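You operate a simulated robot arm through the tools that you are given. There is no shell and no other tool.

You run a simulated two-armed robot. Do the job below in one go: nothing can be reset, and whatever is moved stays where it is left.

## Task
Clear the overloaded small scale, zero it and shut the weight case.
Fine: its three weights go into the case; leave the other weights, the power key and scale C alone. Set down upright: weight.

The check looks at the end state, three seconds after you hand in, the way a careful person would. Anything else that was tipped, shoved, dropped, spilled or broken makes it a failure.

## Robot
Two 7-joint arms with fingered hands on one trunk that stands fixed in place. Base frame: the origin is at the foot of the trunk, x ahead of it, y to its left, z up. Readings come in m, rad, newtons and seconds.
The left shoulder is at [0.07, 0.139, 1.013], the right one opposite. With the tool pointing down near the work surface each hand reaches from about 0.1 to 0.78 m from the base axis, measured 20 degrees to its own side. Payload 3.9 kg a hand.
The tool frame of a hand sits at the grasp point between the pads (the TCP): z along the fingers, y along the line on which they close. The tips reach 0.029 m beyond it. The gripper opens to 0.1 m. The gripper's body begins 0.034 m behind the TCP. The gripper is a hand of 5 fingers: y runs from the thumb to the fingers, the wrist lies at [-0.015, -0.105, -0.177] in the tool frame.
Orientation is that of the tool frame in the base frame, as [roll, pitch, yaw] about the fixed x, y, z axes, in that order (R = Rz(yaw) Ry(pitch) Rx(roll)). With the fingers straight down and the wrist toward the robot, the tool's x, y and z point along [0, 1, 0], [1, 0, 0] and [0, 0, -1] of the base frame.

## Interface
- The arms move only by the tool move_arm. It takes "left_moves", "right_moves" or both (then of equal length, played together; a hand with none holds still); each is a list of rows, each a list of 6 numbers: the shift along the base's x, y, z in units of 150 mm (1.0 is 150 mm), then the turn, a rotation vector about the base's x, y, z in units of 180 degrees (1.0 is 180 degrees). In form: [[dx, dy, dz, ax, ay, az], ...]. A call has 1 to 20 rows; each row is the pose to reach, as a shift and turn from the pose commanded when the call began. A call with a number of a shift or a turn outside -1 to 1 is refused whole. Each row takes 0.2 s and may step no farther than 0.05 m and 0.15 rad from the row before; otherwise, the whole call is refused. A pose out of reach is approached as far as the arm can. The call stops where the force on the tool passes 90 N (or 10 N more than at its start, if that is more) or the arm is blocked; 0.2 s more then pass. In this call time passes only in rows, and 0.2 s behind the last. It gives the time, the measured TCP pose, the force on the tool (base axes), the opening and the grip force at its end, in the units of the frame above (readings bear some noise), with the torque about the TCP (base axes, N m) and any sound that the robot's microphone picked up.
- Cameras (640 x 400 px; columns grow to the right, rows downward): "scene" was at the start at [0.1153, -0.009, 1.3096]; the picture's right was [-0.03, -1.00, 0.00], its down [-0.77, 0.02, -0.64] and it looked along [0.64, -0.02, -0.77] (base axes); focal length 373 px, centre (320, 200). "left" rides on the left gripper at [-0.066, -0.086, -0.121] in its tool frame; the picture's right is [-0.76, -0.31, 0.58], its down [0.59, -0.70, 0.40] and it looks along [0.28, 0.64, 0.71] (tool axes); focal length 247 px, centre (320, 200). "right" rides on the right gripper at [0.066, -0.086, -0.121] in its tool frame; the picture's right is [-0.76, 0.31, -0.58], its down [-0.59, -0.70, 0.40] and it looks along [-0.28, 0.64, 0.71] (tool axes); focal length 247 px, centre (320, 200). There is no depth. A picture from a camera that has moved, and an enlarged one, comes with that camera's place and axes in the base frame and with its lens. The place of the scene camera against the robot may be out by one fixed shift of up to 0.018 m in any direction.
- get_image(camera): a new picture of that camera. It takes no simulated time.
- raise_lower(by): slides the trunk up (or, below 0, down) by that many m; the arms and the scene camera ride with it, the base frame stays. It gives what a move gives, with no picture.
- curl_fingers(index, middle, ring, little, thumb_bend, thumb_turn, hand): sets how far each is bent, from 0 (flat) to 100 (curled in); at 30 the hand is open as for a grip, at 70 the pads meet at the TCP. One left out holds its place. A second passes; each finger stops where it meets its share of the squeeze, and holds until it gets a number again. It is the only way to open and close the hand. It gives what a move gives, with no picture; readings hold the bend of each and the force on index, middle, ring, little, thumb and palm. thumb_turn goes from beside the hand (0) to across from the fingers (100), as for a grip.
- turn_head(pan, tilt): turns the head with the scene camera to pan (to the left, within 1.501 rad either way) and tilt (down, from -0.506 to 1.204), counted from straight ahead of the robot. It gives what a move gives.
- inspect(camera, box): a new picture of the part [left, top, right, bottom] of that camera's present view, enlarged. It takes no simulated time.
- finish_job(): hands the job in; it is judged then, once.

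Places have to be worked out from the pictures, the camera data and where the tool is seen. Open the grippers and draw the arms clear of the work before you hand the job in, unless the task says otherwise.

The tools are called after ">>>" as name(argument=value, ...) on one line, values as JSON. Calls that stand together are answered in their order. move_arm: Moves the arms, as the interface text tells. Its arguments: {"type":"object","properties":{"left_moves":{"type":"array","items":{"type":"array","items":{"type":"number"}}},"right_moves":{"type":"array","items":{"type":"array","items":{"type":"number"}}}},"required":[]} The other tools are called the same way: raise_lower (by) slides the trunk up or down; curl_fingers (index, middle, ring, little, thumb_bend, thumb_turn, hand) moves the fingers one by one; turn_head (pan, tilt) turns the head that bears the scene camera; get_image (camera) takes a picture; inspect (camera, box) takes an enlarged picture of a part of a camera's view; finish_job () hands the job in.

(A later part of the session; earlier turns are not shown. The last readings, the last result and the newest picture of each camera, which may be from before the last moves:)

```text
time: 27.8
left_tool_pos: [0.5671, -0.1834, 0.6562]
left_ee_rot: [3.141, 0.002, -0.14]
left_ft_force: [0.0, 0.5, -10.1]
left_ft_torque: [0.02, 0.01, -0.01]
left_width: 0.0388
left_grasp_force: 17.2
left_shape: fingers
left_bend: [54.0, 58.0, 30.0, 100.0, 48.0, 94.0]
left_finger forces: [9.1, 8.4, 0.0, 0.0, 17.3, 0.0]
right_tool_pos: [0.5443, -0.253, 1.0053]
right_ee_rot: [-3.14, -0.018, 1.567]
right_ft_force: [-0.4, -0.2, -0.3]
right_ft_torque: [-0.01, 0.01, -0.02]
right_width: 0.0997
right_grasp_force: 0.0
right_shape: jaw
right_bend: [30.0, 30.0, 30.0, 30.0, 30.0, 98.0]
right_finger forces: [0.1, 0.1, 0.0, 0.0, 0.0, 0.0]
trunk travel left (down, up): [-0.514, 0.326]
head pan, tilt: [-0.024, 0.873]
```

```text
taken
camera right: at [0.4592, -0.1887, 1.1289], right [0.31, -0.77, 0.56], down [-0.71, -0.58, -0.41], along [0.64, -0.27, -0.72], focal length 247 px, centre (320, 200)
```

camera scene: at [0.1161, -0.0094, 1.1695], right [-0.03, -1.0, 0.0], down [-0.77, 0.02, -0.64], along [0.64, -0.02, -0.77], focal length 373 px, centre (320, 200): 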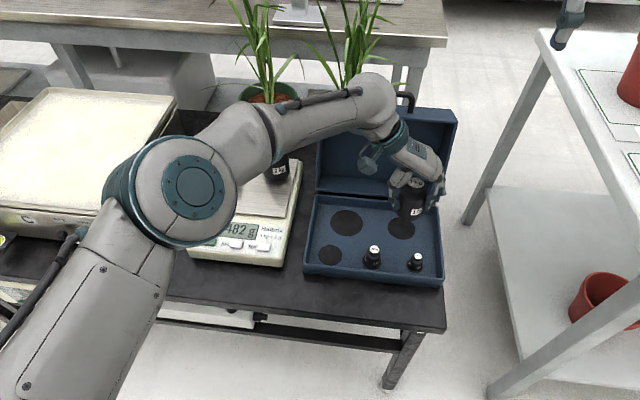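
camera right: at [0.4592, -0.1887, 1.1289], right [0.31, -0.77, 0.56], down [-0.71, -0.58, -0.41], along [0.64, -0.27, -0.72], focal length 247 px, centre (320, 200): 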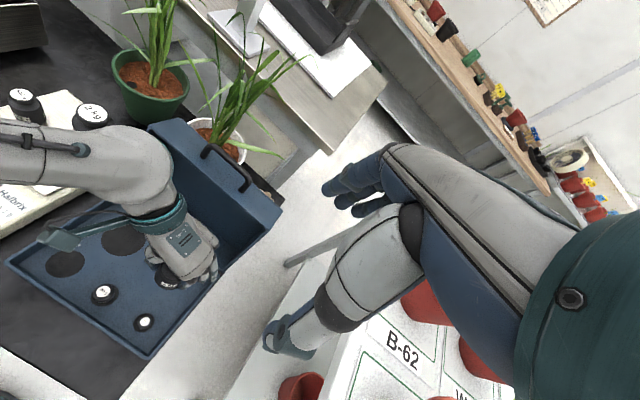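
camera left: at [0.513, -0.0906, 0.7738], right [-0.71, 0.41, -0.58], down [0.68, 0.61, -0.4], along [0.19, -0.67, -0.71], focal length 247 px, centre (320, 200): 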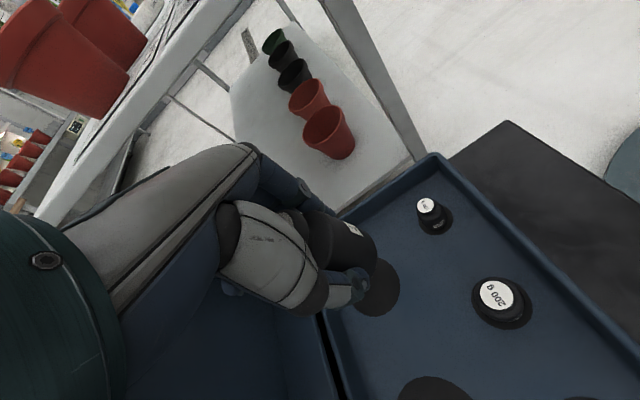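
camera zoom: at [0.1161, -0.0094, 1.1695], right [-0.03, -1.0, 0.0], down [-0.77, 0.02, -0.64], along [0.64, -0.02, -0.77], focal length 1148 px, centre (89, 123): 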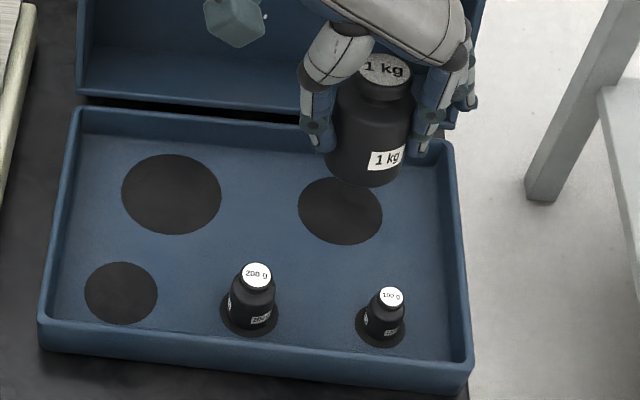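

The trunk drop worked and the weight hangs over its pocket. I zoom in from two cameras to measure its offset and tilt.

>>> inspect(camera="scene", box=[385, 165, 445, 245])

>>> inspect(camera="right", box=[120, 220, 230, 330])

>>> inspect(camera="left", box=[270, 180, 430, 340])

```text
5.00 times, centred on (415, 205) of scene
camera zoom: at [0.1161, -0.0094, 1.1695], right [-0.03, -1.0, 0.0], down [-0.77, 0.02, -0.64], along [0.64, -0.02, -0.77], focal length 1865 px, centre (-155, 175)
```

zoom: 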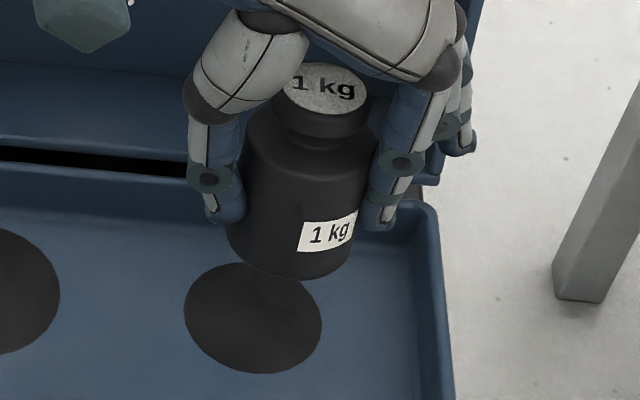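

```text
3.64 times, centred on (175, 275) of right
camera zoom: at [0.4592, -0.1887, 1.1289], right [0.31, -0.77, 0.56], down [-0.71, -0.58, -0.41], along [0.64, -0.27, -0.72], focal length 898 px, centre (847, -73)
```

zoom: 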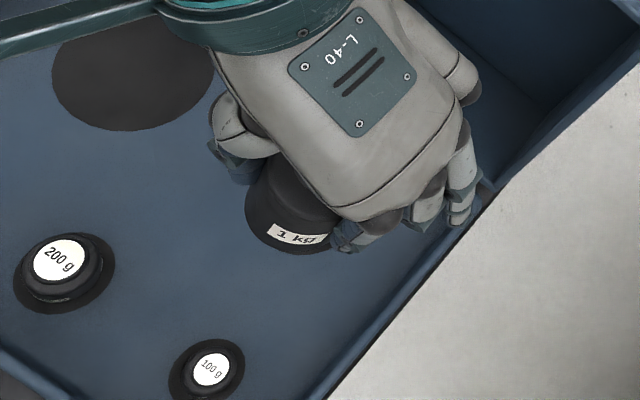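

```text
2.50 times, centred on (350, 260) of left
camera zoom: at [0.5139, -0.0901, 0.7767], right [-0.71, 0.41, -0.58], down [0.68, 0.61, -0.4], along [0.19, -0.67, -0.71], focal length 617 px, centre (245, 50)
```

zoom: 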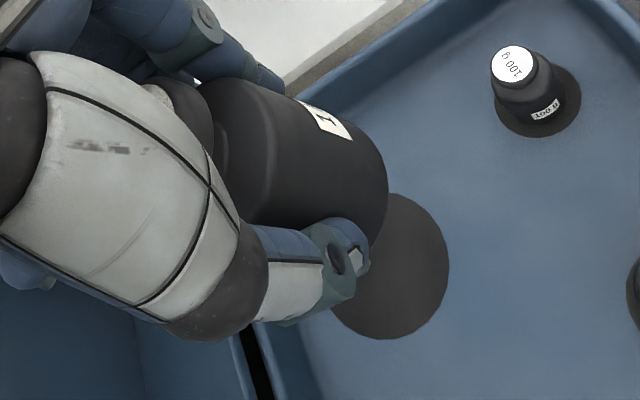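

The weight's base is at about (0.566, −0.182) and the pocket centre at (0.579, −0.182). I shift +0.012 in x and lower to just above the floor.

>>> move_arm(left_moves=[[0.04, 0, 0, 0, 0, 0], [0.08, 0, -0.05, 0, 0, 0], [0.08, 0, -0.12, 0, 0, 0], [0.08, 0, -0.2, 0, 0, 0], [0.08, 0, -0.28, 0, 0, 0], [0.08, 0, -0.35, 0, 0, 0], [0.08, 0, -0.4, 0, 0, 0]])

>>> inspect(camera="scene", box=[375, 175, 445, 265])

>>> inspect(camera="left", box=[270, 180, 430, 340])

>>> inspect(camera="right", box=[120, 220, 230, 330])

```text
time: 29.4
left_tool_pos: [0.5804, -0.1857, 0.5962]
left_ee_rot: [-3.14, 0.0, -0.137]
left_ft_force: [-0.2, -0.4, -8.9]
left_ft_torque: [0.02, 0.03, -0.02]
left_width: 0.0386
left_grasp_force: 17.7
left_shape: fingers
left_bend: [54.0, 58.0, 30.0, 100.0, 48.0, 94.0]
left_finger forces: [9.0, 8.5, 0.1, 0.1, 17.0, 0.1]
right_tool_pos: [0.5451, -0.2525, 1.0053]
right_ee_rot: [-3.138, -0.017, 1.567]
right_ft_force: [-0.3, 0.6, 0.1]
right_ft_torque: [0.01, -0.01, 0.02]
right_width: 0.1
right_grasp_force: 0.1
right_shape: jaw
right_bend: [30.0, 30.0, 30.0, 30.0, 30.0, 98.0]
right_finger forces: [0.1, 0.1, 0.0, 0.0, 0.1, 0.0]
trunk travel left (down, up): [-0.514, 0.326]
head pan, tilt: [-0.024, 0.873]
```

```text
4.44 times, centred on (410, 220) of scene
camera zoom: at [0.1166, -0.0095, 1.1694], right [-0.03, -1.0, 0.0], down [-0.77, 0.02, -0.64], along [0.64, -0.02, -0.77], focal length 1658 px, centre (-80, 111)
```

zoom: 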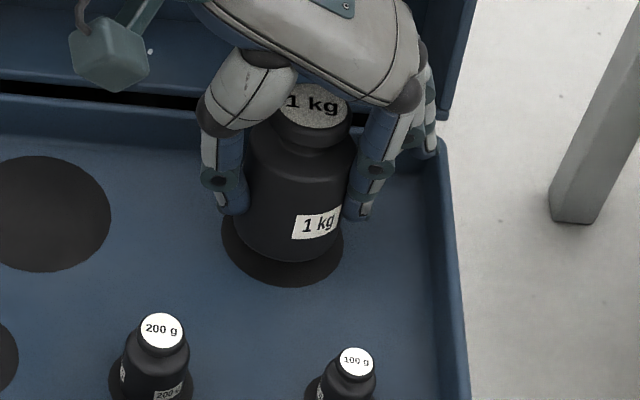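

```text
2.50 times, centred on (350, 260) of left
camera zoom: at [0.5267, -0.0901, 0.7162], right [-0.71, 0.41, -0.58], down [0.68, 0.62, -0.4], along [0.19, -0.67, -0.71], focal length 617 px, centre (245, 50)
```

zoom: 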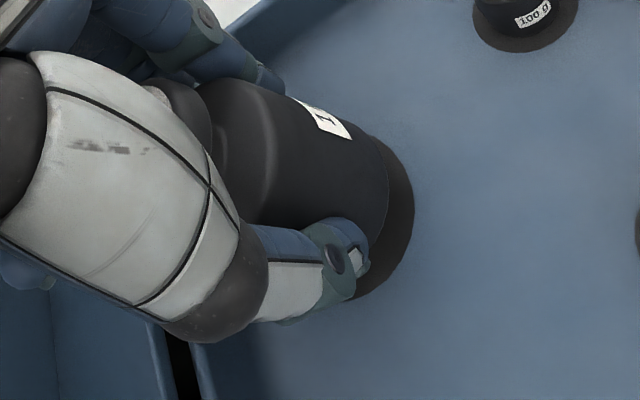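

```text
3.64 times, centred on (175, 275) of right
camera zoom: at [0.4599, -0.189, 1.1283], right [0.31, -0.77, 0.56], down [-0.71, -0.58, -0.41], along [0.64, -0.27, -0.72], focal length 898 px, centre (847, -73)
```

zoom: 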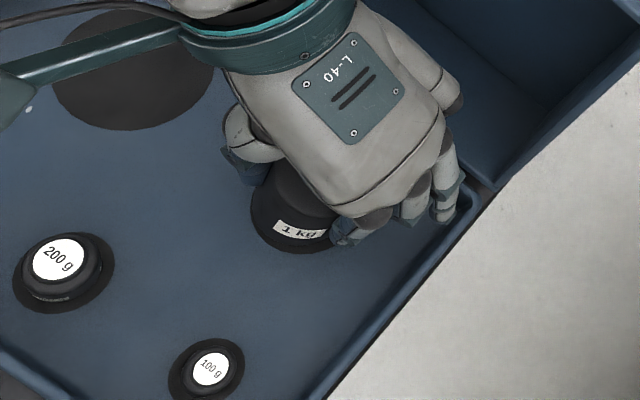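

Alignment with the dark disc looks within 1–2 mm and the base is about 13 mm above the floor. I bend the ring finger slightly inward for wall clearance and lower 10 mm.

>>> curl_fingers(hand="left", ring=44)

>>> move_arm(left_moves=[[0, 0, -0.02, 0, 0, 0], [0, 0, -0.04, 0, 0, 0], [0, 0, -0.06, 0, 0, 0]])

>>> inspect(camera="scene", box=[375, 175, 445, 265])

```text
time: 30.4
left_tool_pos: [0.579, -0.1844, 0.5951]
left_ee_rot: [3.141, 0.003, -0.14]
left_ft_force: [0.9, 0.5, -9.8]
left_ft_torque: [0.0, 0.02, 0.0]
left_width: 0.0387
left_grasp_force: 17.0
left_shape: fingers
left_bend: [54.0, 58.0, 44.0, 100.0, 48.0, 94.0]
left_finger forces: [9.0, 8.4, 0.0, 0.0, 17.1, 0.0]
right_tool_pos: [0.546, -0.2535, 1.0062]
right_ee_rot: [-3.14, -0.018, 1.569]
right_ft_force: [-0.7, 0.5, -0.4]
right_ft_torque: [0.01, -0.03, 0.01]
right_width: 0.1002
right_grasp_force: 0.1
right_shape: jaw
right_bend: [30.0, 30.0, 30.0, 30.0, 30.0, 98.0]
right_finger forces: [0.0, 0.1, 0.1, 0.0, 0.0, 0.0]
trunk travel left (down, up): [-0.514, 0.326]
head pan, tilt: [-0.024, 0.873]
```

```text
time: 31.2
left_tool_pos: [0.579, -0.1845, 0.5851]
left_ee_rot: [3.141, 0.002, -0.14]
left_ft_force: [0.2, 0.5, -9.6]
left_ft_torque: [-0.01, 0.03, 0.02]
left_width: 0.0384
left_grasp_force: 17.5
left_shape: fingers
left_bend: [54.0, 58.0, 44.0, 100.0, 48.0, 94.0]
left_finger forces: [8.9, 8.4, 0.0, 0.0, 17.1, 0.0]
right_tool_pos: [0.5461, -0.2547, 1.0068]
right_ee_rot: [-3.139, -0.016, 1.569]
right_ft_force: [0.4, 0.0, 0.4]
right_ft_torque: [0.02, -0.02, 0.04]
right_width: 0.1
right_grasp_force: 0.0
right_shape: jaw
right_bend: [30.0, 30.0, 30.0, 30.0, 30.0, 98.0]
right_finger forces: [0.0, 0.0, 0.1, 0.1, 0.0, 0.1]
trunk travel left (down, up): [-0.514, 0.326]
head pan, tilt: [-0.024, 0.873]
```

```text
4.44 times, centred on (410, 220) of scene
camera zoom: at [0.1166, -0.0095, 1.1694], right [-0.03, -1.0, 0.0], down [-0.77, 0.02, -0.64], along [0.64, -0.02, -0.77], focal length 1658 px, centre (-80, 111)
```

zoom: 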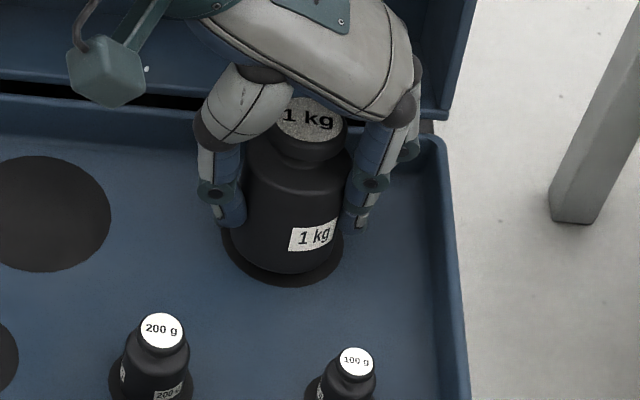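

Still fully suspended. I lower in 2 mm steps and watch the vertical force.

>>> move_arm(left_moves=[[0, 0, -0.007, 0, 0, 0], [0, 0, -0.014, 0, 0, 0]])

>>> move_arm(left_moves=[[0, 0, -0.007, 0, 0, 0], [0, 0, -0.014, 0, 0, 0]])

```text
time: 31.8
left_tool_pos: [0.5791, -0.1844, 0.5835]
left_ee_rot: [3.141, 0.004, -0.139]
left_ft_force: [0.0, -0.5, -10.5]
left_ft_torque: [-0.01, 0.01, 0.03]
left_width: 0.0384
left_grasp_force: 17.1
left_shape: fingers
left_bend: [54.0, 58.0, 44.0, 100.0, 48.0, 94.0]
left_finger forces: [9.0, 8.5, 0.1, 0.0, 17.2, 0.0]
right_tool_pos: [0.5453, -0.2535, 1.0049]
right_ee_rot: [3.141, -0.017, 1.569]
right_ft_force: [-1.0, 0.6, 0.6]
right_ft_torque: [0.0, -0.01, 0.0]
right_width: 0.0997
right_grasp_force: 0.1
right_shape: jaw
right_bend: [30.0, 30.0, 30.0, 30.0, 30.0, 98.0]
right_finger forces: [0.0, 0.0, 0.0, 0.0, 0.0, 0.1]
trunk travel left (down, up): [-0.514, 0.326]
head pan, tilt: [-0.024, 0.873]
```

```text
time: 32.4
left_tool_pos: [0.5787, -0.1859, 0.5811]
left_ee_rot: [3.14, 0.001, -0.14]
left_ft_force: [0.3, -0.1, -10.2]
left_ft_torque: [-0.02, -0.01, -0.02]
left_width: 0.0385
left_grasp_force: 17.3
left_shape: fingers
left_bend: [54.0, 58.0, 44.0, 100.0, 48.0, 94.0]
left_finger forces: [9.0, 8.5, 0.1, 0.0, 17.0, 0.0]
right_tool_pos: [0.5448, -0.2539, 1.0059]
right_ee_rot: [3.141, -0.017, 1.568]
right_ft_force: [0.0, -0.1, -0.3]
right_ft_torque: [0.01, 0.01, 0.01]
right_width: 0.0998
right_grasp_force: 0.1
right_shape: jaw
right_bend: [30.0, 30.0, 30.0, 30.0, 30.0, 98.0]
right_finger forces: [0.1, 0.0, 0.1, 0.1, 0.0, 0.1]
trunk travel left (down, up): [-0.514, 0.326]
head pan, tilt: [-0.024, 0.873]
```

Still no contact; I continue down in 1.5–2 mm steps.

>>> move_arm(left_moves=[[0, 0, -0.007, 0, 0, 0], [0, 0, -0.014, 0, 0, 0]])

>>> move_arm(left_moves=[[0, 0, -0.007, 0, 0, 0], [0, 0, -0.014, 0, 0, 0]])

>>> inspect(camera="scene", box=[375, 175, 445, 265])

```text
time: 33.0
left_tool_pos: [0.5806, -0.1847, 0.5807]
left_ee_rot: [3.14, 0.0, -0.138]
left_ft_force: [-1.9, -0.7, -4.7]
left_ft_torque: [-0.03, 0.03, 0.02]
left_width: 0.0385
left_grasp_force: 18.2
left_shape: fingers
left_bend: [54.0, 58.0, 44.0, 100.0, 48.0, 94.0]
left_finger forces: [10.5, 8.8, 0.0, 0.0, 17.8, 0.1]
right_tool_pos: [0.5443, -0.2531, 1.0051]
right_ee_rot: [-3.139, -0.019, 1.566]
right_ft_force: [0.2, -0.5, 0.0]
right_ft_torque: [-0.01, -0.02, 0.0]
right_width: 0.1
right_grasp_force: 0.0
right_shape: jaw
right_bend: [30.0, 30.0, 30.0, 30.0, 30.0, 98.0]
right_finger forces: [0.0, 0.0, 0.1, 0.0, 0.1, 0.0]
trunk travel left (down, up): [-0.514, 0.326]
head pan, tilt: [-0.024, 0.873]
```

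```text
time: 33.6
left_tool_pos: [0.5787, -0.1848, 0.5785]
left_ee_rot: [-3.141, 0.001, -0.137]
left_ft_force: [-3.2, -1.9, -2.1]
left_ft_torque: [-0.08, -0.02, 0.0]
left_width: 0.0387
left_grasp_force: 19.2
left_shape: fingers
left_bend: [54.0, 58.0, 44.0, 100.0, 48.0, 94.0]
left_finger forces: [11.7, 8.9, 0.1, 0.0, 18.4, 0.0]
right_tool_pos: [0.5446, -0.2522, 1.0065]
right_ee_rot: [-3.14, -0.019, 1.567]
right_ft_force: [-0.8, 0.3, -0.8]
right_ft_torque: [0.0, 0.0, -0.01]
right_width: 0.0999
right_grasp_force: 0.1
right_shape: jaw
right_bend: [30.0, 30.0, 30.0, 30.0, 30.0, 98.0]
right_finger forces: [0.1, 0.0, 0.0, 0.0, 0.0, 0.0]
trunk travel left (down, up): [-0.514, 0.326]
head pan, tilt: [-0.024, 0.873]
```

```text
4.44 times, centred on (410, 220) of scene
camera zoom: at [0.1151, -0.0091, 1.1697], right [-0.03, -1.0, 0.0], down [-0.77, 0.02, -0.64], along [0.64, -0.02, -0.77], focal length 1658 px, centre (-80, 111)
```

zoom: 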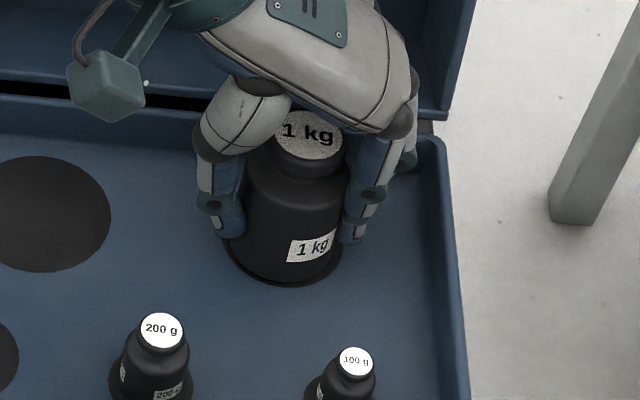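

Contact began at TCP z ≈ 0.5805 and most of the weight is now carried. I zoom tightly at the base to check centring on the disc.

>>> inspect(camera="scene", box=[385, 210, 429, 240])

>>> inspect(camera="left", box=[320, 200, 430, 310])

>>> inspect(camera="right", box=[135, 250, 185, 300])

```text
13.33 times, centred on (407, 225) of scene
camera zoom: at [0.1151, -0.0091, 1.1697], right [-0.03, -1.0, 0.0], down [-0.77, 0.02, -0.64], along [0.64, -0.02, -0.77], focal length 4973 px, centre (-840, -133)
```

zoom: 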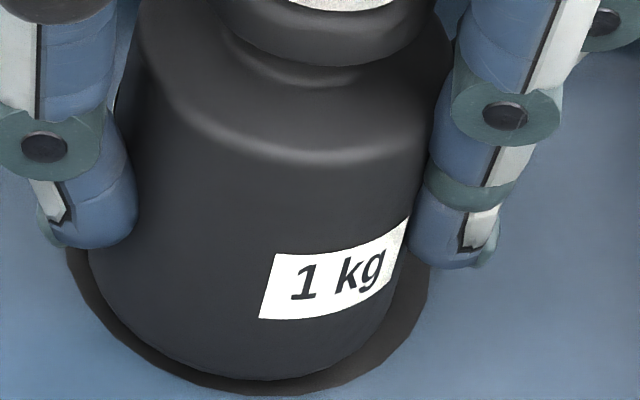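

```text
3.64 times, centred on (375, 255) of left
camera zoom: at [0.5256, -0.0901, 0.7002], right [-0.71, 0.41, -0.58], down [0.68, 0.61, -0.4], along [0.19, -0.68, -0.71], focal length 898 px, centre (120, 0)
```

zoom: 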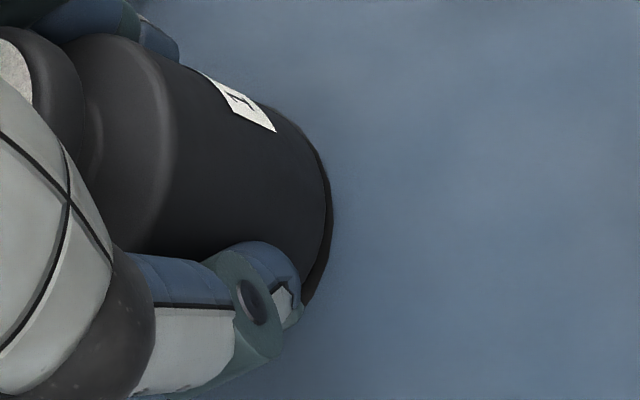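

```text
8.00 times, centred on (160, 275) of right
camera zoom: at [0.4584, -0.1885, 1.1292], right [0.3, -0.77, 0.56], down [-0.71, -0.58, -0.41], along [0.64, -0.27, -0.72], focal length 1976 px, centre (1600, -400)
```

zoom: 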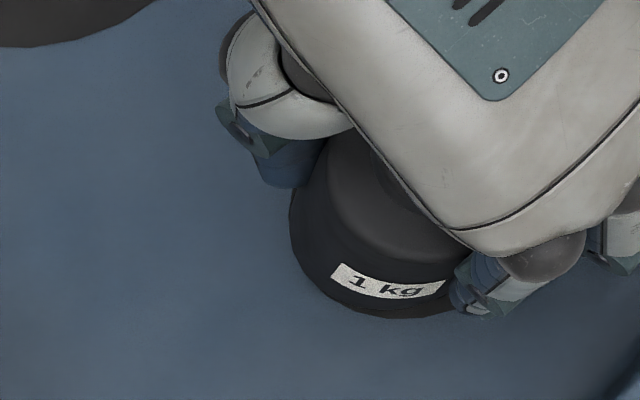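

The base is centred on the disc within about 1.5 mm. I release by opening thumb, index and middle a little.

>>> curl_fingers(hand="left", index=48, middle=50, thumb_bend=42)

>>> inspect(camera="scene", box=[375, 175, 445, 265])

```text
time: 34.6
left_tool_pos: [0.5794, -0.1845, 0.5786]
left_ee_rot: [3.141, -0.001, -0.14]
left_ft_force: [0.3, 0.7, 0.2]
left_ft_torque: [-0.02, -0.01, -0.03]
left_width: 0.0622
left_grasp_force: 0.1
left_shape: fingers
left_bend: [48.0, 50.0, 44.0, 100.0, 42.0, 97.0]
left_finger forces: [0.0, 0.0, 0.0, 0.0, 0.0, 0.1]
right_tool_pos: [0.5446, -0.2526, 1.0055]
right_ee_rot: [-3.14, -0.018, 1.567]
right_ft_force: [0.0, -0.2, -0.1]
right_ft_torque: [-0.01, 0.0, -0.01]
right_width: 0.0995
right_grasp_force: 0.1
right_shape: jaw
right_bend: [30.0, 30.0, 30.0, 30.0, 30.0, 98.0]
right_finger forces: [0.0, 0.0, 0.0, 0.0, 0.0, 0.1]
trunk travel left (down, up): [-0.514, 0.326]
head pan, tilt: [-0.024, 0.873]
```

```text
4.44 times, centred on (410, 220) of scene
camera zoom: at [0.1153, -0.009, 1.1696], right [-0.03, -1.0, 0.0], down [-0.77, 0.02, -0.64], along [0.64, -0.02, -0.77], focal length 1658 px, centre (-80, 111)
```

zoom: 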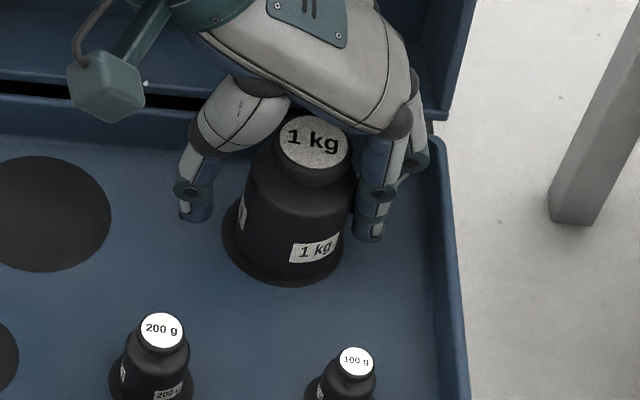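

Released and standing upright. I open the fingers a bit more and lift straight up.

>>> curl_fingers(hand="left", index=40, middle=40, thumb_bend=38)

>>> move_arm(left_moves=[[0, 0, 0.05, 0, 0, 0], [0, 0, 0.12, 0, 0, 0], [0, 0, 0.22, 0, 0, 0], [0, 0, 0.34, 0, 0, 0], [0, 0, 0.48, 0, 0, 0], [0, 0, 0.64, 0, 0, 0], [0, 0, 0.8, 0, 0, 0], [0, 0.1, 0.95, 0, 0, 0]])

>>> get_image(camera="scene")

>>> inspect(camera="scene", box=[340, 160, 450, 290])

```text
time: 35.6
left_tool_pos: [0.5776, -0.1851, 0.5786]
left_ee_rot: [-3.142, 0.0, -0.142]
left_ft_force: [0.3, -0.2, -1.1]
left_ft_torque: [0.05, 0.03, -0.01]
left_width: 0.0771
left_grasp_force: 0.1
left_shape: fingers
left_bend: [40.0, 40.0, 44.0, 100.0, 38.0, 97.0]
left_finger forces: [0.0, 0.0, 0.0, 0.0, 0.1, 0.0]
right_tool_pos: [0.5433, -0.2527, 1.0071]
right_ee_rot: [-3.14, -0.015, 1.567]
right_ft_force: [-0.5, 0.4, -0.2]
right_ft_torque: [0.02, -0.02, 0.01]
right_width: 0.0996
right_grasp_force: 0.1
right_shape: jaw
right_bend: [30.0, 30.0, 30.0, 30.0, 30.0, 98.0]
right_finger forces: [0.0, 0.0, 0.1, 0.0, 0.0, 0.1]
trunk travel left (down, up): [-0.514, 0.326]
head pan, tilt: [-0.024, 0.873]
```

```text
time: 37.4
left_tool_pos: [0.5778, -0.1704, 0.7206]
left_ee_rot: [3.139, 0.0, -0.139]
left_ft_force: [-0.1, 0.3, -0.1]
left_ft_torque: [0.01, -0.01, -0.01]
left_width: 0.077
left_grasp_force: 0.0
left_shape: fingers
left_bend: [40.0, 40.0, 44.0, 100.0, 38.0, 98.0]
left_finger forces: [0.0, 0.0, 0.0, 0.0, 0.0, 0.0]
right_tool_pos: [0.5439, -0.2522, 1.0065]
right_ee_rot: [3.142, -0.015, 1.567]
right_ft_force: [-0.5, 0.5, 0.1]
right_ft_torque: [-0.01, 0.02, -0.03]
right_width: 0.0998
right_grasp_force: 0.0
right_shape: jaw
right_bend: [30.0, 30.0, 30.0, 30.0, 30.0, 98.0]
right_finger forces: [0.0, 0.0, 0.1, 0.1, 0.1, 0.0]
trunk travel left (down, up): [-0.514, 0.326]
head pan, tilt: [-0.024, 0.873]
```

```text
taken
camera scene: at [0.1148, -0.0084, 1.1696], right [-0.02, -1.0, 0.0], down [-0.77, 0.02, -0.64], along [0.64, -0.02, -0.77], focal length 373 px, centre (320, 200)
```

scene: 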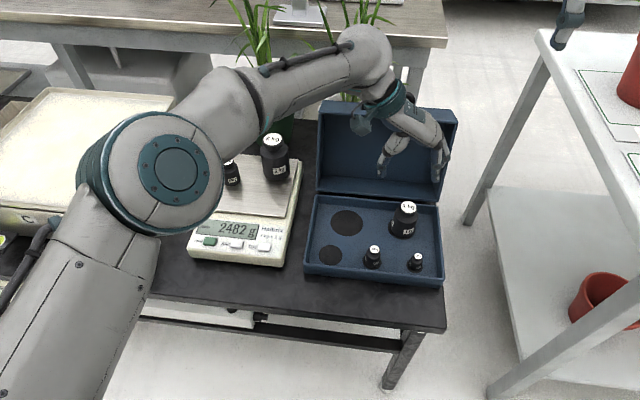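

```text
3.08 times, centred on (395, 225) of scene
camera zoom: at [0.1148, -0.0084, 1.1696], right [-0.02, -1.0, 0.0], down [-0.77, 0.02, -0.64], along [0.64, -0.02, -0.77], focal length 1148 px, centre (89, 123)
```

zoom: 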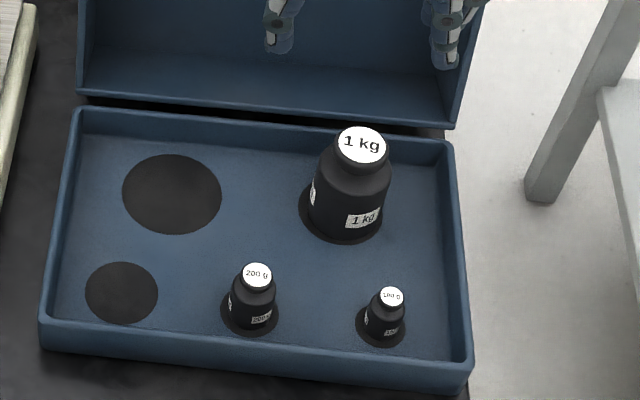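

The 1 kg weight stands upright in its pocket. Now I carry the empty left hand back toward the 500 g weight, keeping x small until clear of the lid.

>>> move_arm(left_moves=[[0, 0.14, 0.05, 0, 0, 0], [0, 0.28, 0.1, 0, 0, 0], [0, 0.42, 0.13, 0, 0, 0], [0, 0.56, 0.13, 0, 0, 0], [0, 0.7, 0.13, 0, 0, 0], [0, 0.85, 0.13, 0, 0, 0.02], [0, 1.0, 0.13, 0, 0, 0.0444]])

>>> move_arm(left_moves=[[0.05, 0.15, 0, 0, 0, 0], [0.1, 0.3, 0, 0, 0, 0], [0.18, 0.45, 0, 0, 0, 0], [0.28, 0.6, 0, 0, 0, 0], [0.38, 0.75, 0, 0, 0, 0], [0.5, 0.95, 0, 0, 0, 0]])

>>> get_image(camera="scene")

>>> get_image(camera="left")

>>> get_image(camera="right")

```text
time: 39.0
left_tool_pos: [0.5789, -0.0201, 0.7398]
left_ee_rot: [3.141, 0.0, 0.002]
left_ft_force: [0.0, 0.4, 0.4]
left_ft_torque: [0.01, 0.01, 0.0]
left_width: 0.0769
left_grasp_force: 0.0
left_shape: fingers
left_bend: [40.0, 40.0, 44.0, 100.0, 38.0, 98.0]
left_finger forces: [0.0, 0.0, 0.0, 0.0, 0.0, 0.0]
right_tool_pos: [0.5453, -0.2533, 1.0063]
right_ee_rot: [-3.14, -0.015, 1.567]
right_ft_force: [0.0, 0.1, -0.2]
right_ft_torque: [0.02, -0.02, 0.03]
right_width: 0.1
right_grasp_force: 0.1
right_shape: jaw
right_bend: [30.0, 30.0, 30.0, 30.0, 30.0, 98.0]
right_finger forces: [0.0, 0.0, 0.1, 0.0, 0.1, 0.0]
trunk travel left (down, up): [-0.514, 0.326]
head pan, tilt: [-0.024, 0.873]
```

```text
time: 40.4
left_tool_pos: [0.6531, 0.1236, 0.7415]
left_ee_rot: [-3.141, 0.001, 0.0]
left_ft_force: [-0.3, 0.5, -0.5]
left_ft_torque: [-0.02, 0.01, -0.01]
left_width: 0.0771
left_grasp_force: 0.1
left_shape: fingers
left_bend: [40.0, 40.0, 44.0, 100.0, 38.0, 98.0]
left_finger forces: [0.0, 0.0, 0.0, 0.0, 0.0, 0.0]
right_tool_pos: [0.5447, -0.2521, 1.006]
right_ee_rot: [-3.14, -0.016, 1.566]
right_ft_force: [-0.4, -0.5, 0.1]
right_ft_torque: [-0.04, 0.0, -0.01]
right_width: 0.0996
right_grasp_force: 0.1
right_shape: jaw
right_bend: [30.0, 30.0, 30.0, 30.0, 30.0, 98.0]
right_finger forces: [0.1, 0.0, 0.1, 0.0, 0.0, 0.0]
trunk travel left (down, up): [-0.514, 0.326]
head pan, tilt: [-0.024, 0.873]
```

```text
taken
camera scene: at [0.1158, -0.0087, 1.1695], right [-0.03, -1.0, 0.0], down [-0.77, 0.02, -0.64], along [0.64, -0.02, -0.77], focal length 373 px, centre (320, 200)
```

scene: 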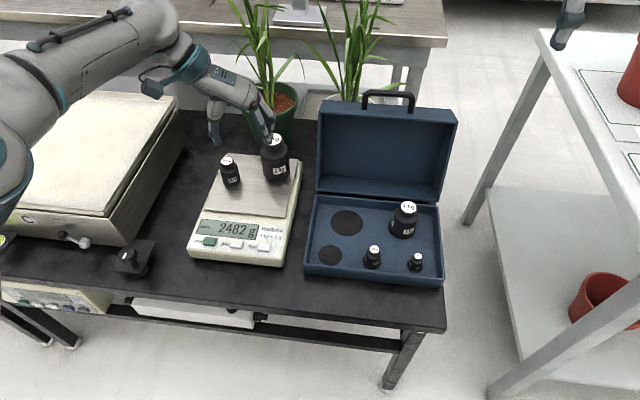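

```text
taken
camera left: at [0.5874, 0.2098, 0.8622], right [-0.76, 0.31, -0.58], down [0.59, 0.7, -0.4], along [0.28, -0.64, -0.71], focal length 247 px, centre (320, 200)
```

left: 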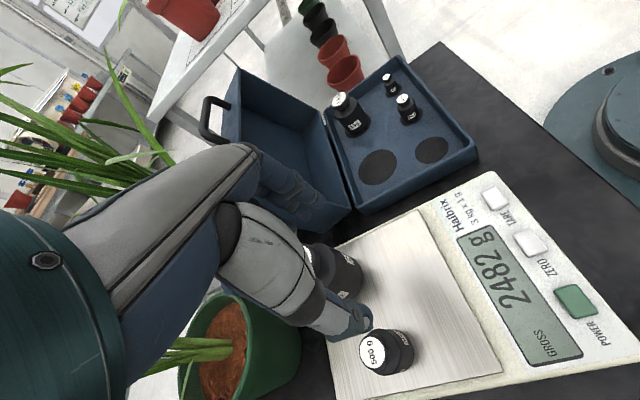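

```text
taken
camera right: at [0.459, -0.1881, 1.1289], right [0.31, -0.77, 0.56], down [-0.71, -0.58, -0.41], along [0.64, -0.27, -0.72], focal length 247 px, centre (320, 200)
```

right: 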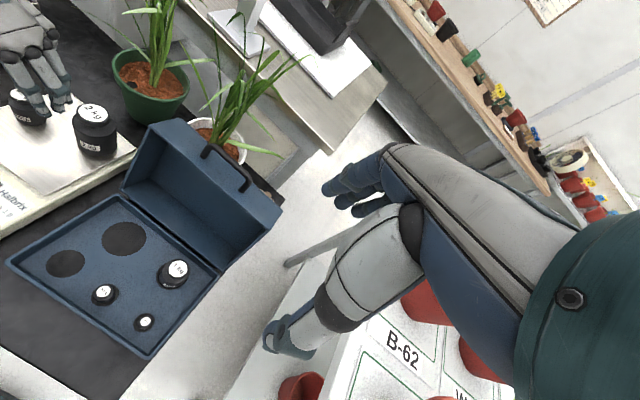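

The way is clear. I zoom on the 500 g weight from this position to refine its place.

>>> inspect(camera="left", box=[310, 290, 450, 400])

>>> inspect(camera="scene", box=[190, 90, 310, 220])

>>> inspect(camera="right", box=[0, 30, 130, 160])

```text
3.64 times, centred on (380, 345) of left
camera zoom: at [0.5874, 0.2098, 0.8622], right [-0.76, 0.31, -0.58], down [0.59, 0.7, -0.4], along [0.28, -0.64, -0.71], focal length 898 px, centre (102, -327)
```

zoom: 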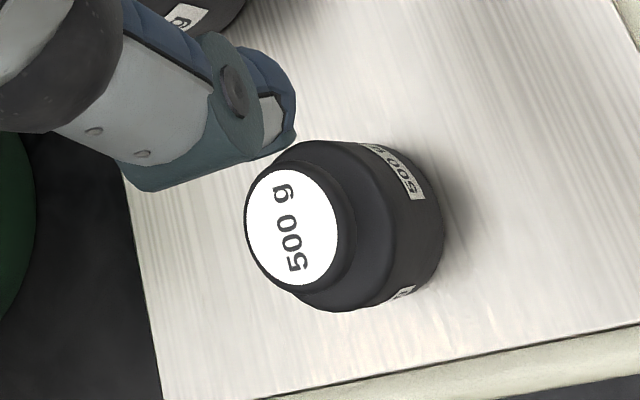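

```text
3.08 times, centred on (250, 155) of scene
camera zoom: at [0.1158, -0.0087, 1.1695], right [-0.03, -1.0, 0.0], down [-0.77, 0.02, -0.64], along [0.64, -0.02, -0.77], focal length 1148 px, centre (535, 338)
```

zoom: 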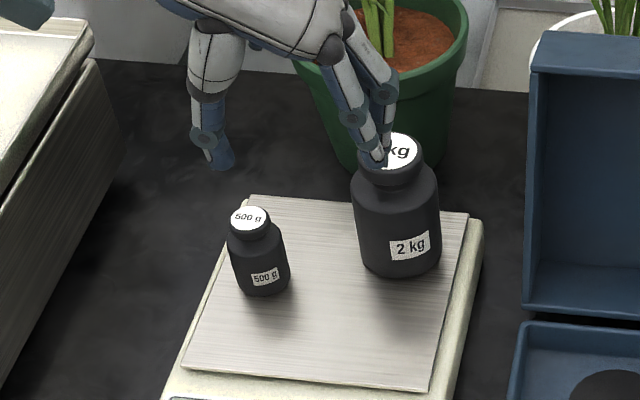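

```text
3.08 times, centred on (65, 95) of right
camera zoom: at [0.459, -0.1881, 1.1289], right [0.31, -0.77, 0.56], down [-0.71, -0.58, -0.41], along [0.64, -0.27, -0.72], focal length 760 px, centre (1105, 523)
```

zoom: 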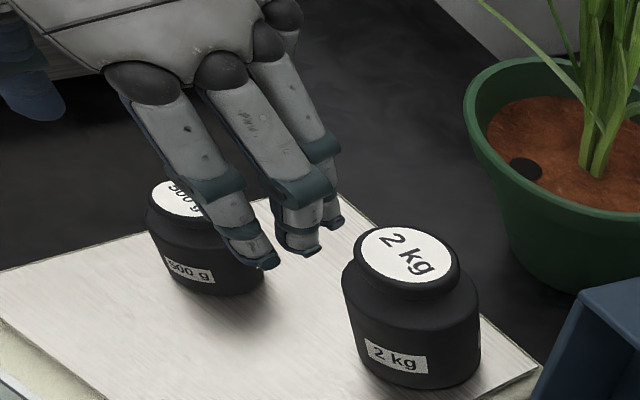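

The 500 g weight is at (0.690, 0.178). I move over it and descend to TCP z ≈ 0.64 first, then check.

>>> move_arm(left_moves=[[0.08, 0.12, 0, 0, 0, 0], [0.16, 0.24, 0, 0, 0, 0], [0.243, 0.367, 0, 0, 0, 0], [0.243, 0.367, -0.15, 0, 0, 0], [0.243, 0.367, -0.3, 0, 0, 0], [0.243, 0.367, -0.45, 0, 0, 0], [0.243, 0.367, -0.6, 0, 0, 0], [0.243, 0.367, -0.68, 0, 0, 0]])

>>> inspect(camera="scene", box=[180, 80, 310, 220])

>>> inspect(camera="right", box=[0, 30, 130, 160])

>>> get_image(camera="left")

```text
time: 42.2
left_tool_pos: [0.6753, 0.1782, 0.6375]
left_ee_rot: [-3.142, 0.0, 0.003]
left_ft_force: [0.7, -1.2, -0.2]
left_ft_torque: [-0.02, 0.01, 0.02]
left_width: 0.0767
left_grasp_force: 0.0
left_shape: fingers
left_bend: [40.0, 40.0, 44.0, 100.0, 38.0, 98.0]
left_finger forces: [0.1, 0.0, 0.0, 0.0, 0.0, 0.0]
left hand out of reach, approached as far as the arm can: row 3, 4, 5, 6, 7, 8
right_tool_pos: [0.5437, -0.2531, 1.0047]
right_ee_rot: [-3.139, -0.015, 1.567]
right_ft_force: [-0.1, -0.4, 0.3]
right_ft_torque: [0.0, -0.01, 0.02]
right_width: 0.1
right_grasp_force: 0.0
right_shape: jaw
right_bend: [30.0, 30.0, 30.0, 30.0, 30.0, 98.0]
right_finger forces: [0.0, 0.1, 0.0, 0.0, 0.0, 0.0]
trunk travel left (down, up): [-0.514, 0.326]
head pan, tilt: [-0.024, 0.873]
```

```text
2.86 times, centred on (245, 150) of scene
camera zoom: at [0.1151, -0.0089, 1.1696], right [-0.03, -1.0, 0.0], down [-0.77, 0.02, -0.64], along [0.64, -0.02, -0.77], focal length 1066 px, centre (534, 343)
```

zoom: 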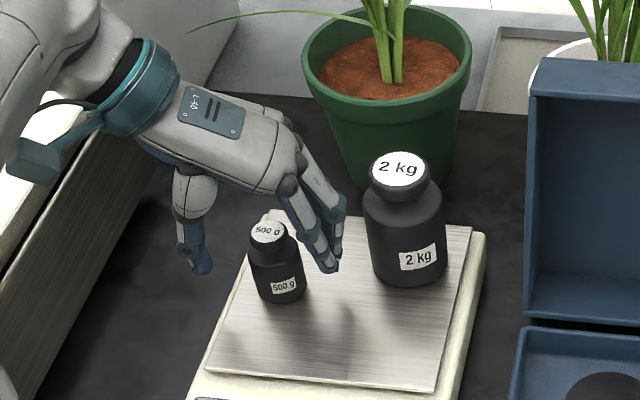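

```text
3.08 times, centred on (65, 95) of right
camera zoom: at [0.4583, -0.1883, 1.1293], right [0.3, -0.77, 0.56], down [-0.71, -0.58, -0.41], along [0.64, -0.27, -0.72], focal length 760 px, centre (1105, 523)
```

zoom: 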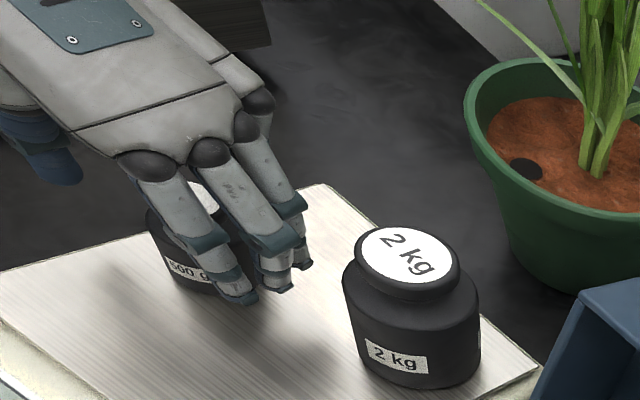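

```text
taken
camera left: at [0.6102, 0.2638, 0.7586], right [-0.76, 0.31, -0.58], down [0.59, 0.7, -0.4], along [0.28, -0.64, -0.71], focal length 247 px, centre (320, 200)
```

left: 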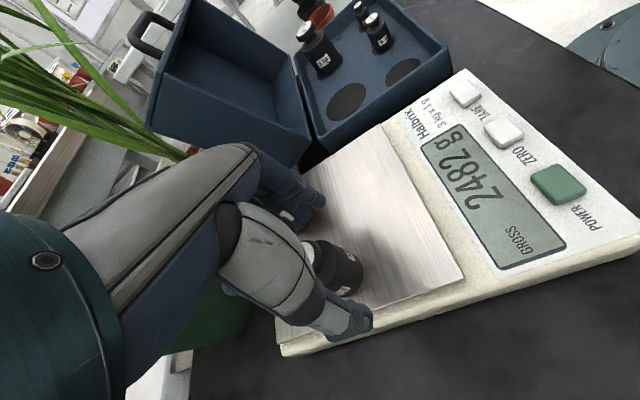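

The arm's reach ends at x ≈ 0.675 at this yaw. I raise the hand off the weight and turn it +30° (to about −60°), which brings the wrist nearer, then go over the weight.

>>> move_arm(left_moves=[[0, 0, 0.2, 0, 0, 0], [0, 0, 0.45, 0, 0, 0], [0.02, 0, 0.45, 0, 0, 0.042], [0.05, 0, 0.45, 0, 0, 0.084], [0.08, 0, 0.45, 0, 0, 0.126], [0.098, 0, 0.45, 0, 0, 0.1667], [0.098, 0, 0.45, 0, 0, 0.1667]])

>>> inspect(camera="scene", box=[180, 80, 310, 220])

>>> get_image(camera="left")

```text
time: 43.8
left_tool_pos: [0.6909, 0.1784, 0.7066]
left_ee_rot: [3.14, 0.0, 0.526]
left_ft_force: [0.4, 0.5, 0.1]
left_ft_torque: [0.0, -0.01, -0.01]
left_width: 0.0768
left_grasp_force: 0.1
left_shape: fingers
left_bend: [40.0, 40.0, 44.0, 100.0, 38.0, 98.0]
left_finger forces: [0.0, 0.0, 0.1, 0.0, 0.1, 0.1]
right_tool_pos: [0.5455, -0.2526, 1.007]
right_ee_rot: [-3.139, -0.014, 1.567]
right_ft_force: [0.0, 0.2, -1.1]
right_ft_torque: [-0.01, -0.03, -0.03]
right_width: 0.0996
right_grasp_force: 0.1
right_shape: jaw
right_bend: [30.0, 30.0, 30.0, 30.0, 30.0, 98.0]
right_finger forces: [0.0, 0.0, 0.1, 0.0, 0.1, 0.0]
trunk travel left (down, up): [-0.514, 0.326]
head pan, tilt: [-0.024, 0.873]
```

```text
2.86 times, centred on (245, 150) of scene
camera zoom: at [0.1154, -0.0089, 1.1696], right [-0.03, -1.0, 0.0], down [-0.77, 0.02, -0.64], along [0.64, -0.02, -0.77], focal length 1066 px, centre (534, 343)
```

zoom: 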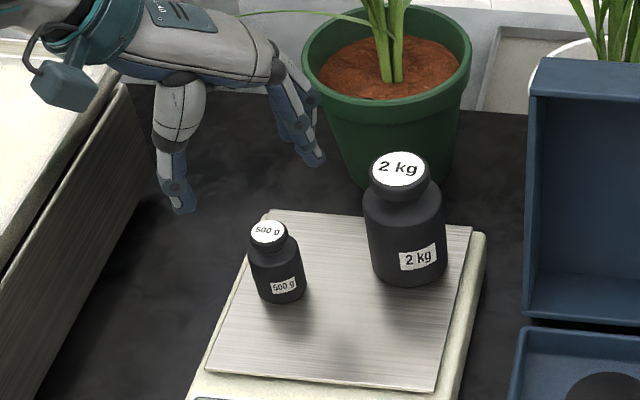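

```text
taken
camera left: at [0.5909, 0.2202, 0.8274], right [-0.81, -0.11, -0.58], down [0.16, 0.9, -0.4], along [0.57, -0.41, -0.71], focal length 247 px, centre (320, 200)
```

left: 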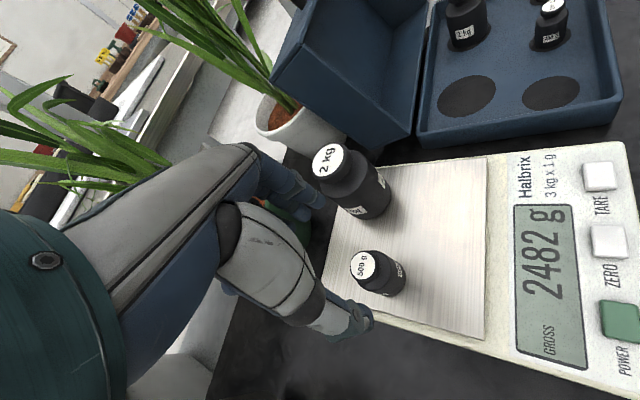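

Now the hand sits over the 500 g weight at −60° yaw, everything clear. I descend to TCP z ≈ 0.61.

>>> move_arm(left_moves=[[-0.007, 0, -0.12, 0, 0, 0], [-0.007, 0, -0.24, 0, 0, 0], [-0.007, 0, -0.36, 0, 0, 0], [-0.007, 0, -0.48, 0, 0, 0], [-0.007, 0, -0.57, 0, 0, 0], [-0.007, 0, -0.645, 0, 0, 0]])

>>> inspect(camera="scene", box=[190, 100, 290, 200])

>>> inspect(camera="right", box=[0, 30, 130, 160])

>>> inspect(camera="left", box=[270, 180, 430, 360])

```text
time: 45.2
left_tool_pos: [0.6887, 0.1786, 0.6094]
left_ee_rot: [-3.141, -0.001, 0.526]
left_ft_force: [0.7, -0.1, 0.2]
left_ft_torque: [-0.01, -0.01, 0.03]
left_width: 0.0772
left_grasp_force: 0.1
left_shape: fingers
left_bend: [40.0, 40.0, 44.0, 100.0, 38.0, 98.0]
left_finger forces: [0.1, 0.0, 0.0, 0.0, 0.0, 0.0]
right_tool_pos: [0.5448, -0.2526, 1.0075]
right_ee_rot: [-3.141, -0.015, 1.566]
right_ft_force: [-0.3, 0.4, 0.4]
right_ft_torque: [-0.01, -0.04, 0.04]
right_width: 0.0997
right_grasp_force: 0.1
right_shape: jaw
right_bend: [30.0, 30.0, 30.0, 30.0, 30.0, 98.0]
right_finger forces: [0.0, 0.0, 0.1, 0.0, 0.1, 0.1]
trunk travel left (down, up): [-0.514, 0.326]
head pan, tilt: [-0.024, 0.873]
```

```text
4.00 times, centred on (240, 150) of scene
camera zoom: at [0.1154, -0.009, 1.1696], right [-0.03, -1.0, 0.0], down [-0.77, 0.02, -0.64], along [0.64, -0.02, -0.77], focal length 1492 px, centre (640, 400)
```

zoom: 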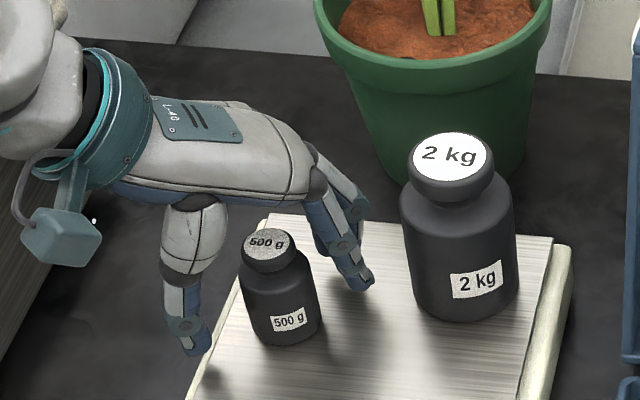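

```text
3.08 times, centred on (65, 95) of right
camera zoom: at [0.4587, -0.1883, 1.1291], right [0.31, -0.77, 0.56], down [-0.71, -0.58, -0.41], along [0.64, -0.27, -0.72], focal length 760 px, centre (1105, 523)
```

zoom: 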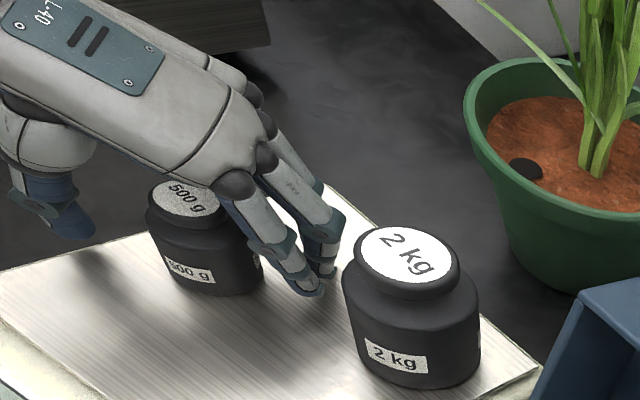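

```text
2.22 times, centred on (350, 270) of left
camera zoom: at [0.59, 0.2201, 0.7298], right [-0.81, -0.11, -0.58], down [0.16, 0.9, -0.4], along [0.57, -0.41, -0.71], focal length 549 px, centre (253, 44)
```

zoom: 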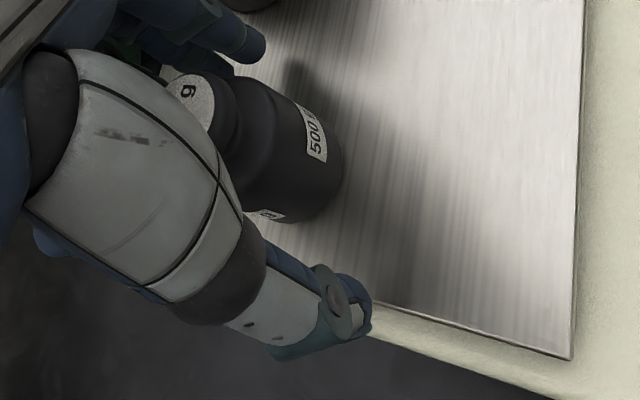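

Well centred between thumb and fingers with no contact. I close partway, then squeeze.

>>> curl_fingers(hand="left", index=50, middle=50, thumb_bend=50)

>>> curl_fingers(hand="left", index=80, middle=80, thumb_bend=80)

>>> inspect(camera="scene", box=[190, 100, 290, 200])

>>> inspect(camera="left", box=[270, 180, 430, 360])

```text
time: 46.2
left_tool_pos: [0.6897, 0.1786, 0.6094]
left_ee_rot: [-3.141, -0.001, 0.522]
left_ft_force: [-0.3, -0.1, -0.1]
left_ft_torque: [0.02, 0.0, -0.03]
left_width: 0.0504
left_grasp_force: 0.1
left_shape: fingers
left_bend: [50.0, 50.0, 44.0, 100.0, 50.0, 98.0]
left_finger forces: [0.1, 0.0, 0.0, 0.0, 0.0, 0.1]
right_tool_pos: [0.5434, -0.2538, 1.0063]
right_ee_rot: [-3.14, -0.016, 1.568]
right_ft_force: [0.0, 0.2, 0.0]
right_ft_torque: [0.0, 0.0, 0.01]
right_width: 0.0996
right_grasp_force: 0.1
right_shape: jaw
right_bend: [30.0, 30.0, 30.0, 30.0, 30.0, 98.0]
right_finger forces: [0.0, 0.0, 0.1, 0.0, 0.1, 0.0]
trunk travel left (down, up): [-0.514, 0.326]
head pan, tilt: [-0.024, 0.873]
```

```text
time: 47.2
left_tool_pos: [0.6888, 0.1784, 0.609]
left_ee_rot: [-3.14, -0.001, 0.524]
left_ft_force: [2.6, 0.2, -0.4]
left_ft_torque: [0.07, 0.02, -0.03]
left_width: 0.0287
left_grasp_force: 14.2
left_shape: fingers
left_bend: [61.0, 63.0, 44.0, 100.0, 62.0, 96.0]
left_finger forces: [6.9, 8.3, 0.0, 0.0, 13.3, 0.1]
right_tool_pos: [0.5448, -0.2529, 1.0053]
right_ee_rot: [-3.14, -0.017, 1.567]
right_ft_force: [0.0, -0.1, 0.0]
right_ft_torque: [-0.01, -0.01, 0.02]
right_width: 0.0999
right_grasp_force: 0.0
right_shape: jaw
right_bend: [30.0, 30.0, 30.0, 30.0, 30.0, 98.0]
right_finger forces: [0.0, 0.0, 0.0, 0.1, 0.0, 0.0]
trunk travel left (down, up): [-0.514, 0.326]
head pan, tilt: [-0.024, 0.873]
```

```text
4.00 times, centred on (240, 150) of scene
camera zoom: at [0.1154, -0.0091, 1.1696], right [-0.03, -1.0, 0.0], down [-0.77, 0.02, -0.64], along [0.64, -0.02, -0.77], focal length 1492 px, centre (640, 400)
```

zoom: 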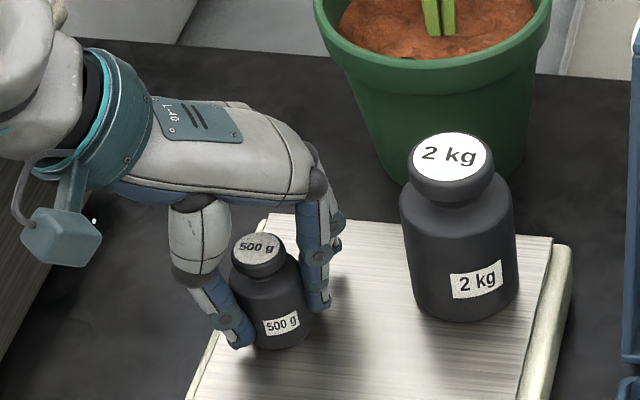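

```text
2.22 times, centred on (350, 270) of left
camera zoom: at [0.5899, 0.22, 0.73], right [-0.81, -0.11, -0.58], down [0.16, 0.9, -0.4], along [0.57, -0.41, -0.71], focal length 549 px, centre (253, 44)
```

zoom: 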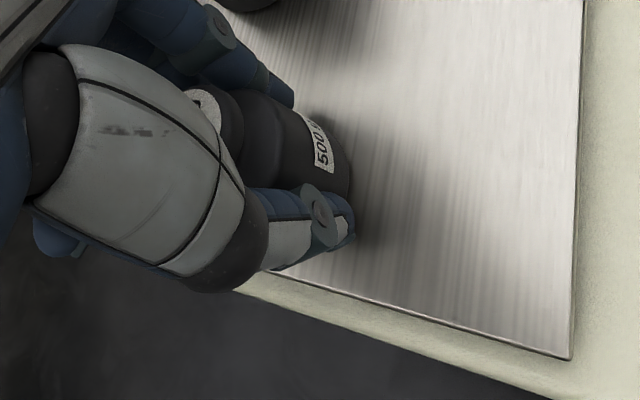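

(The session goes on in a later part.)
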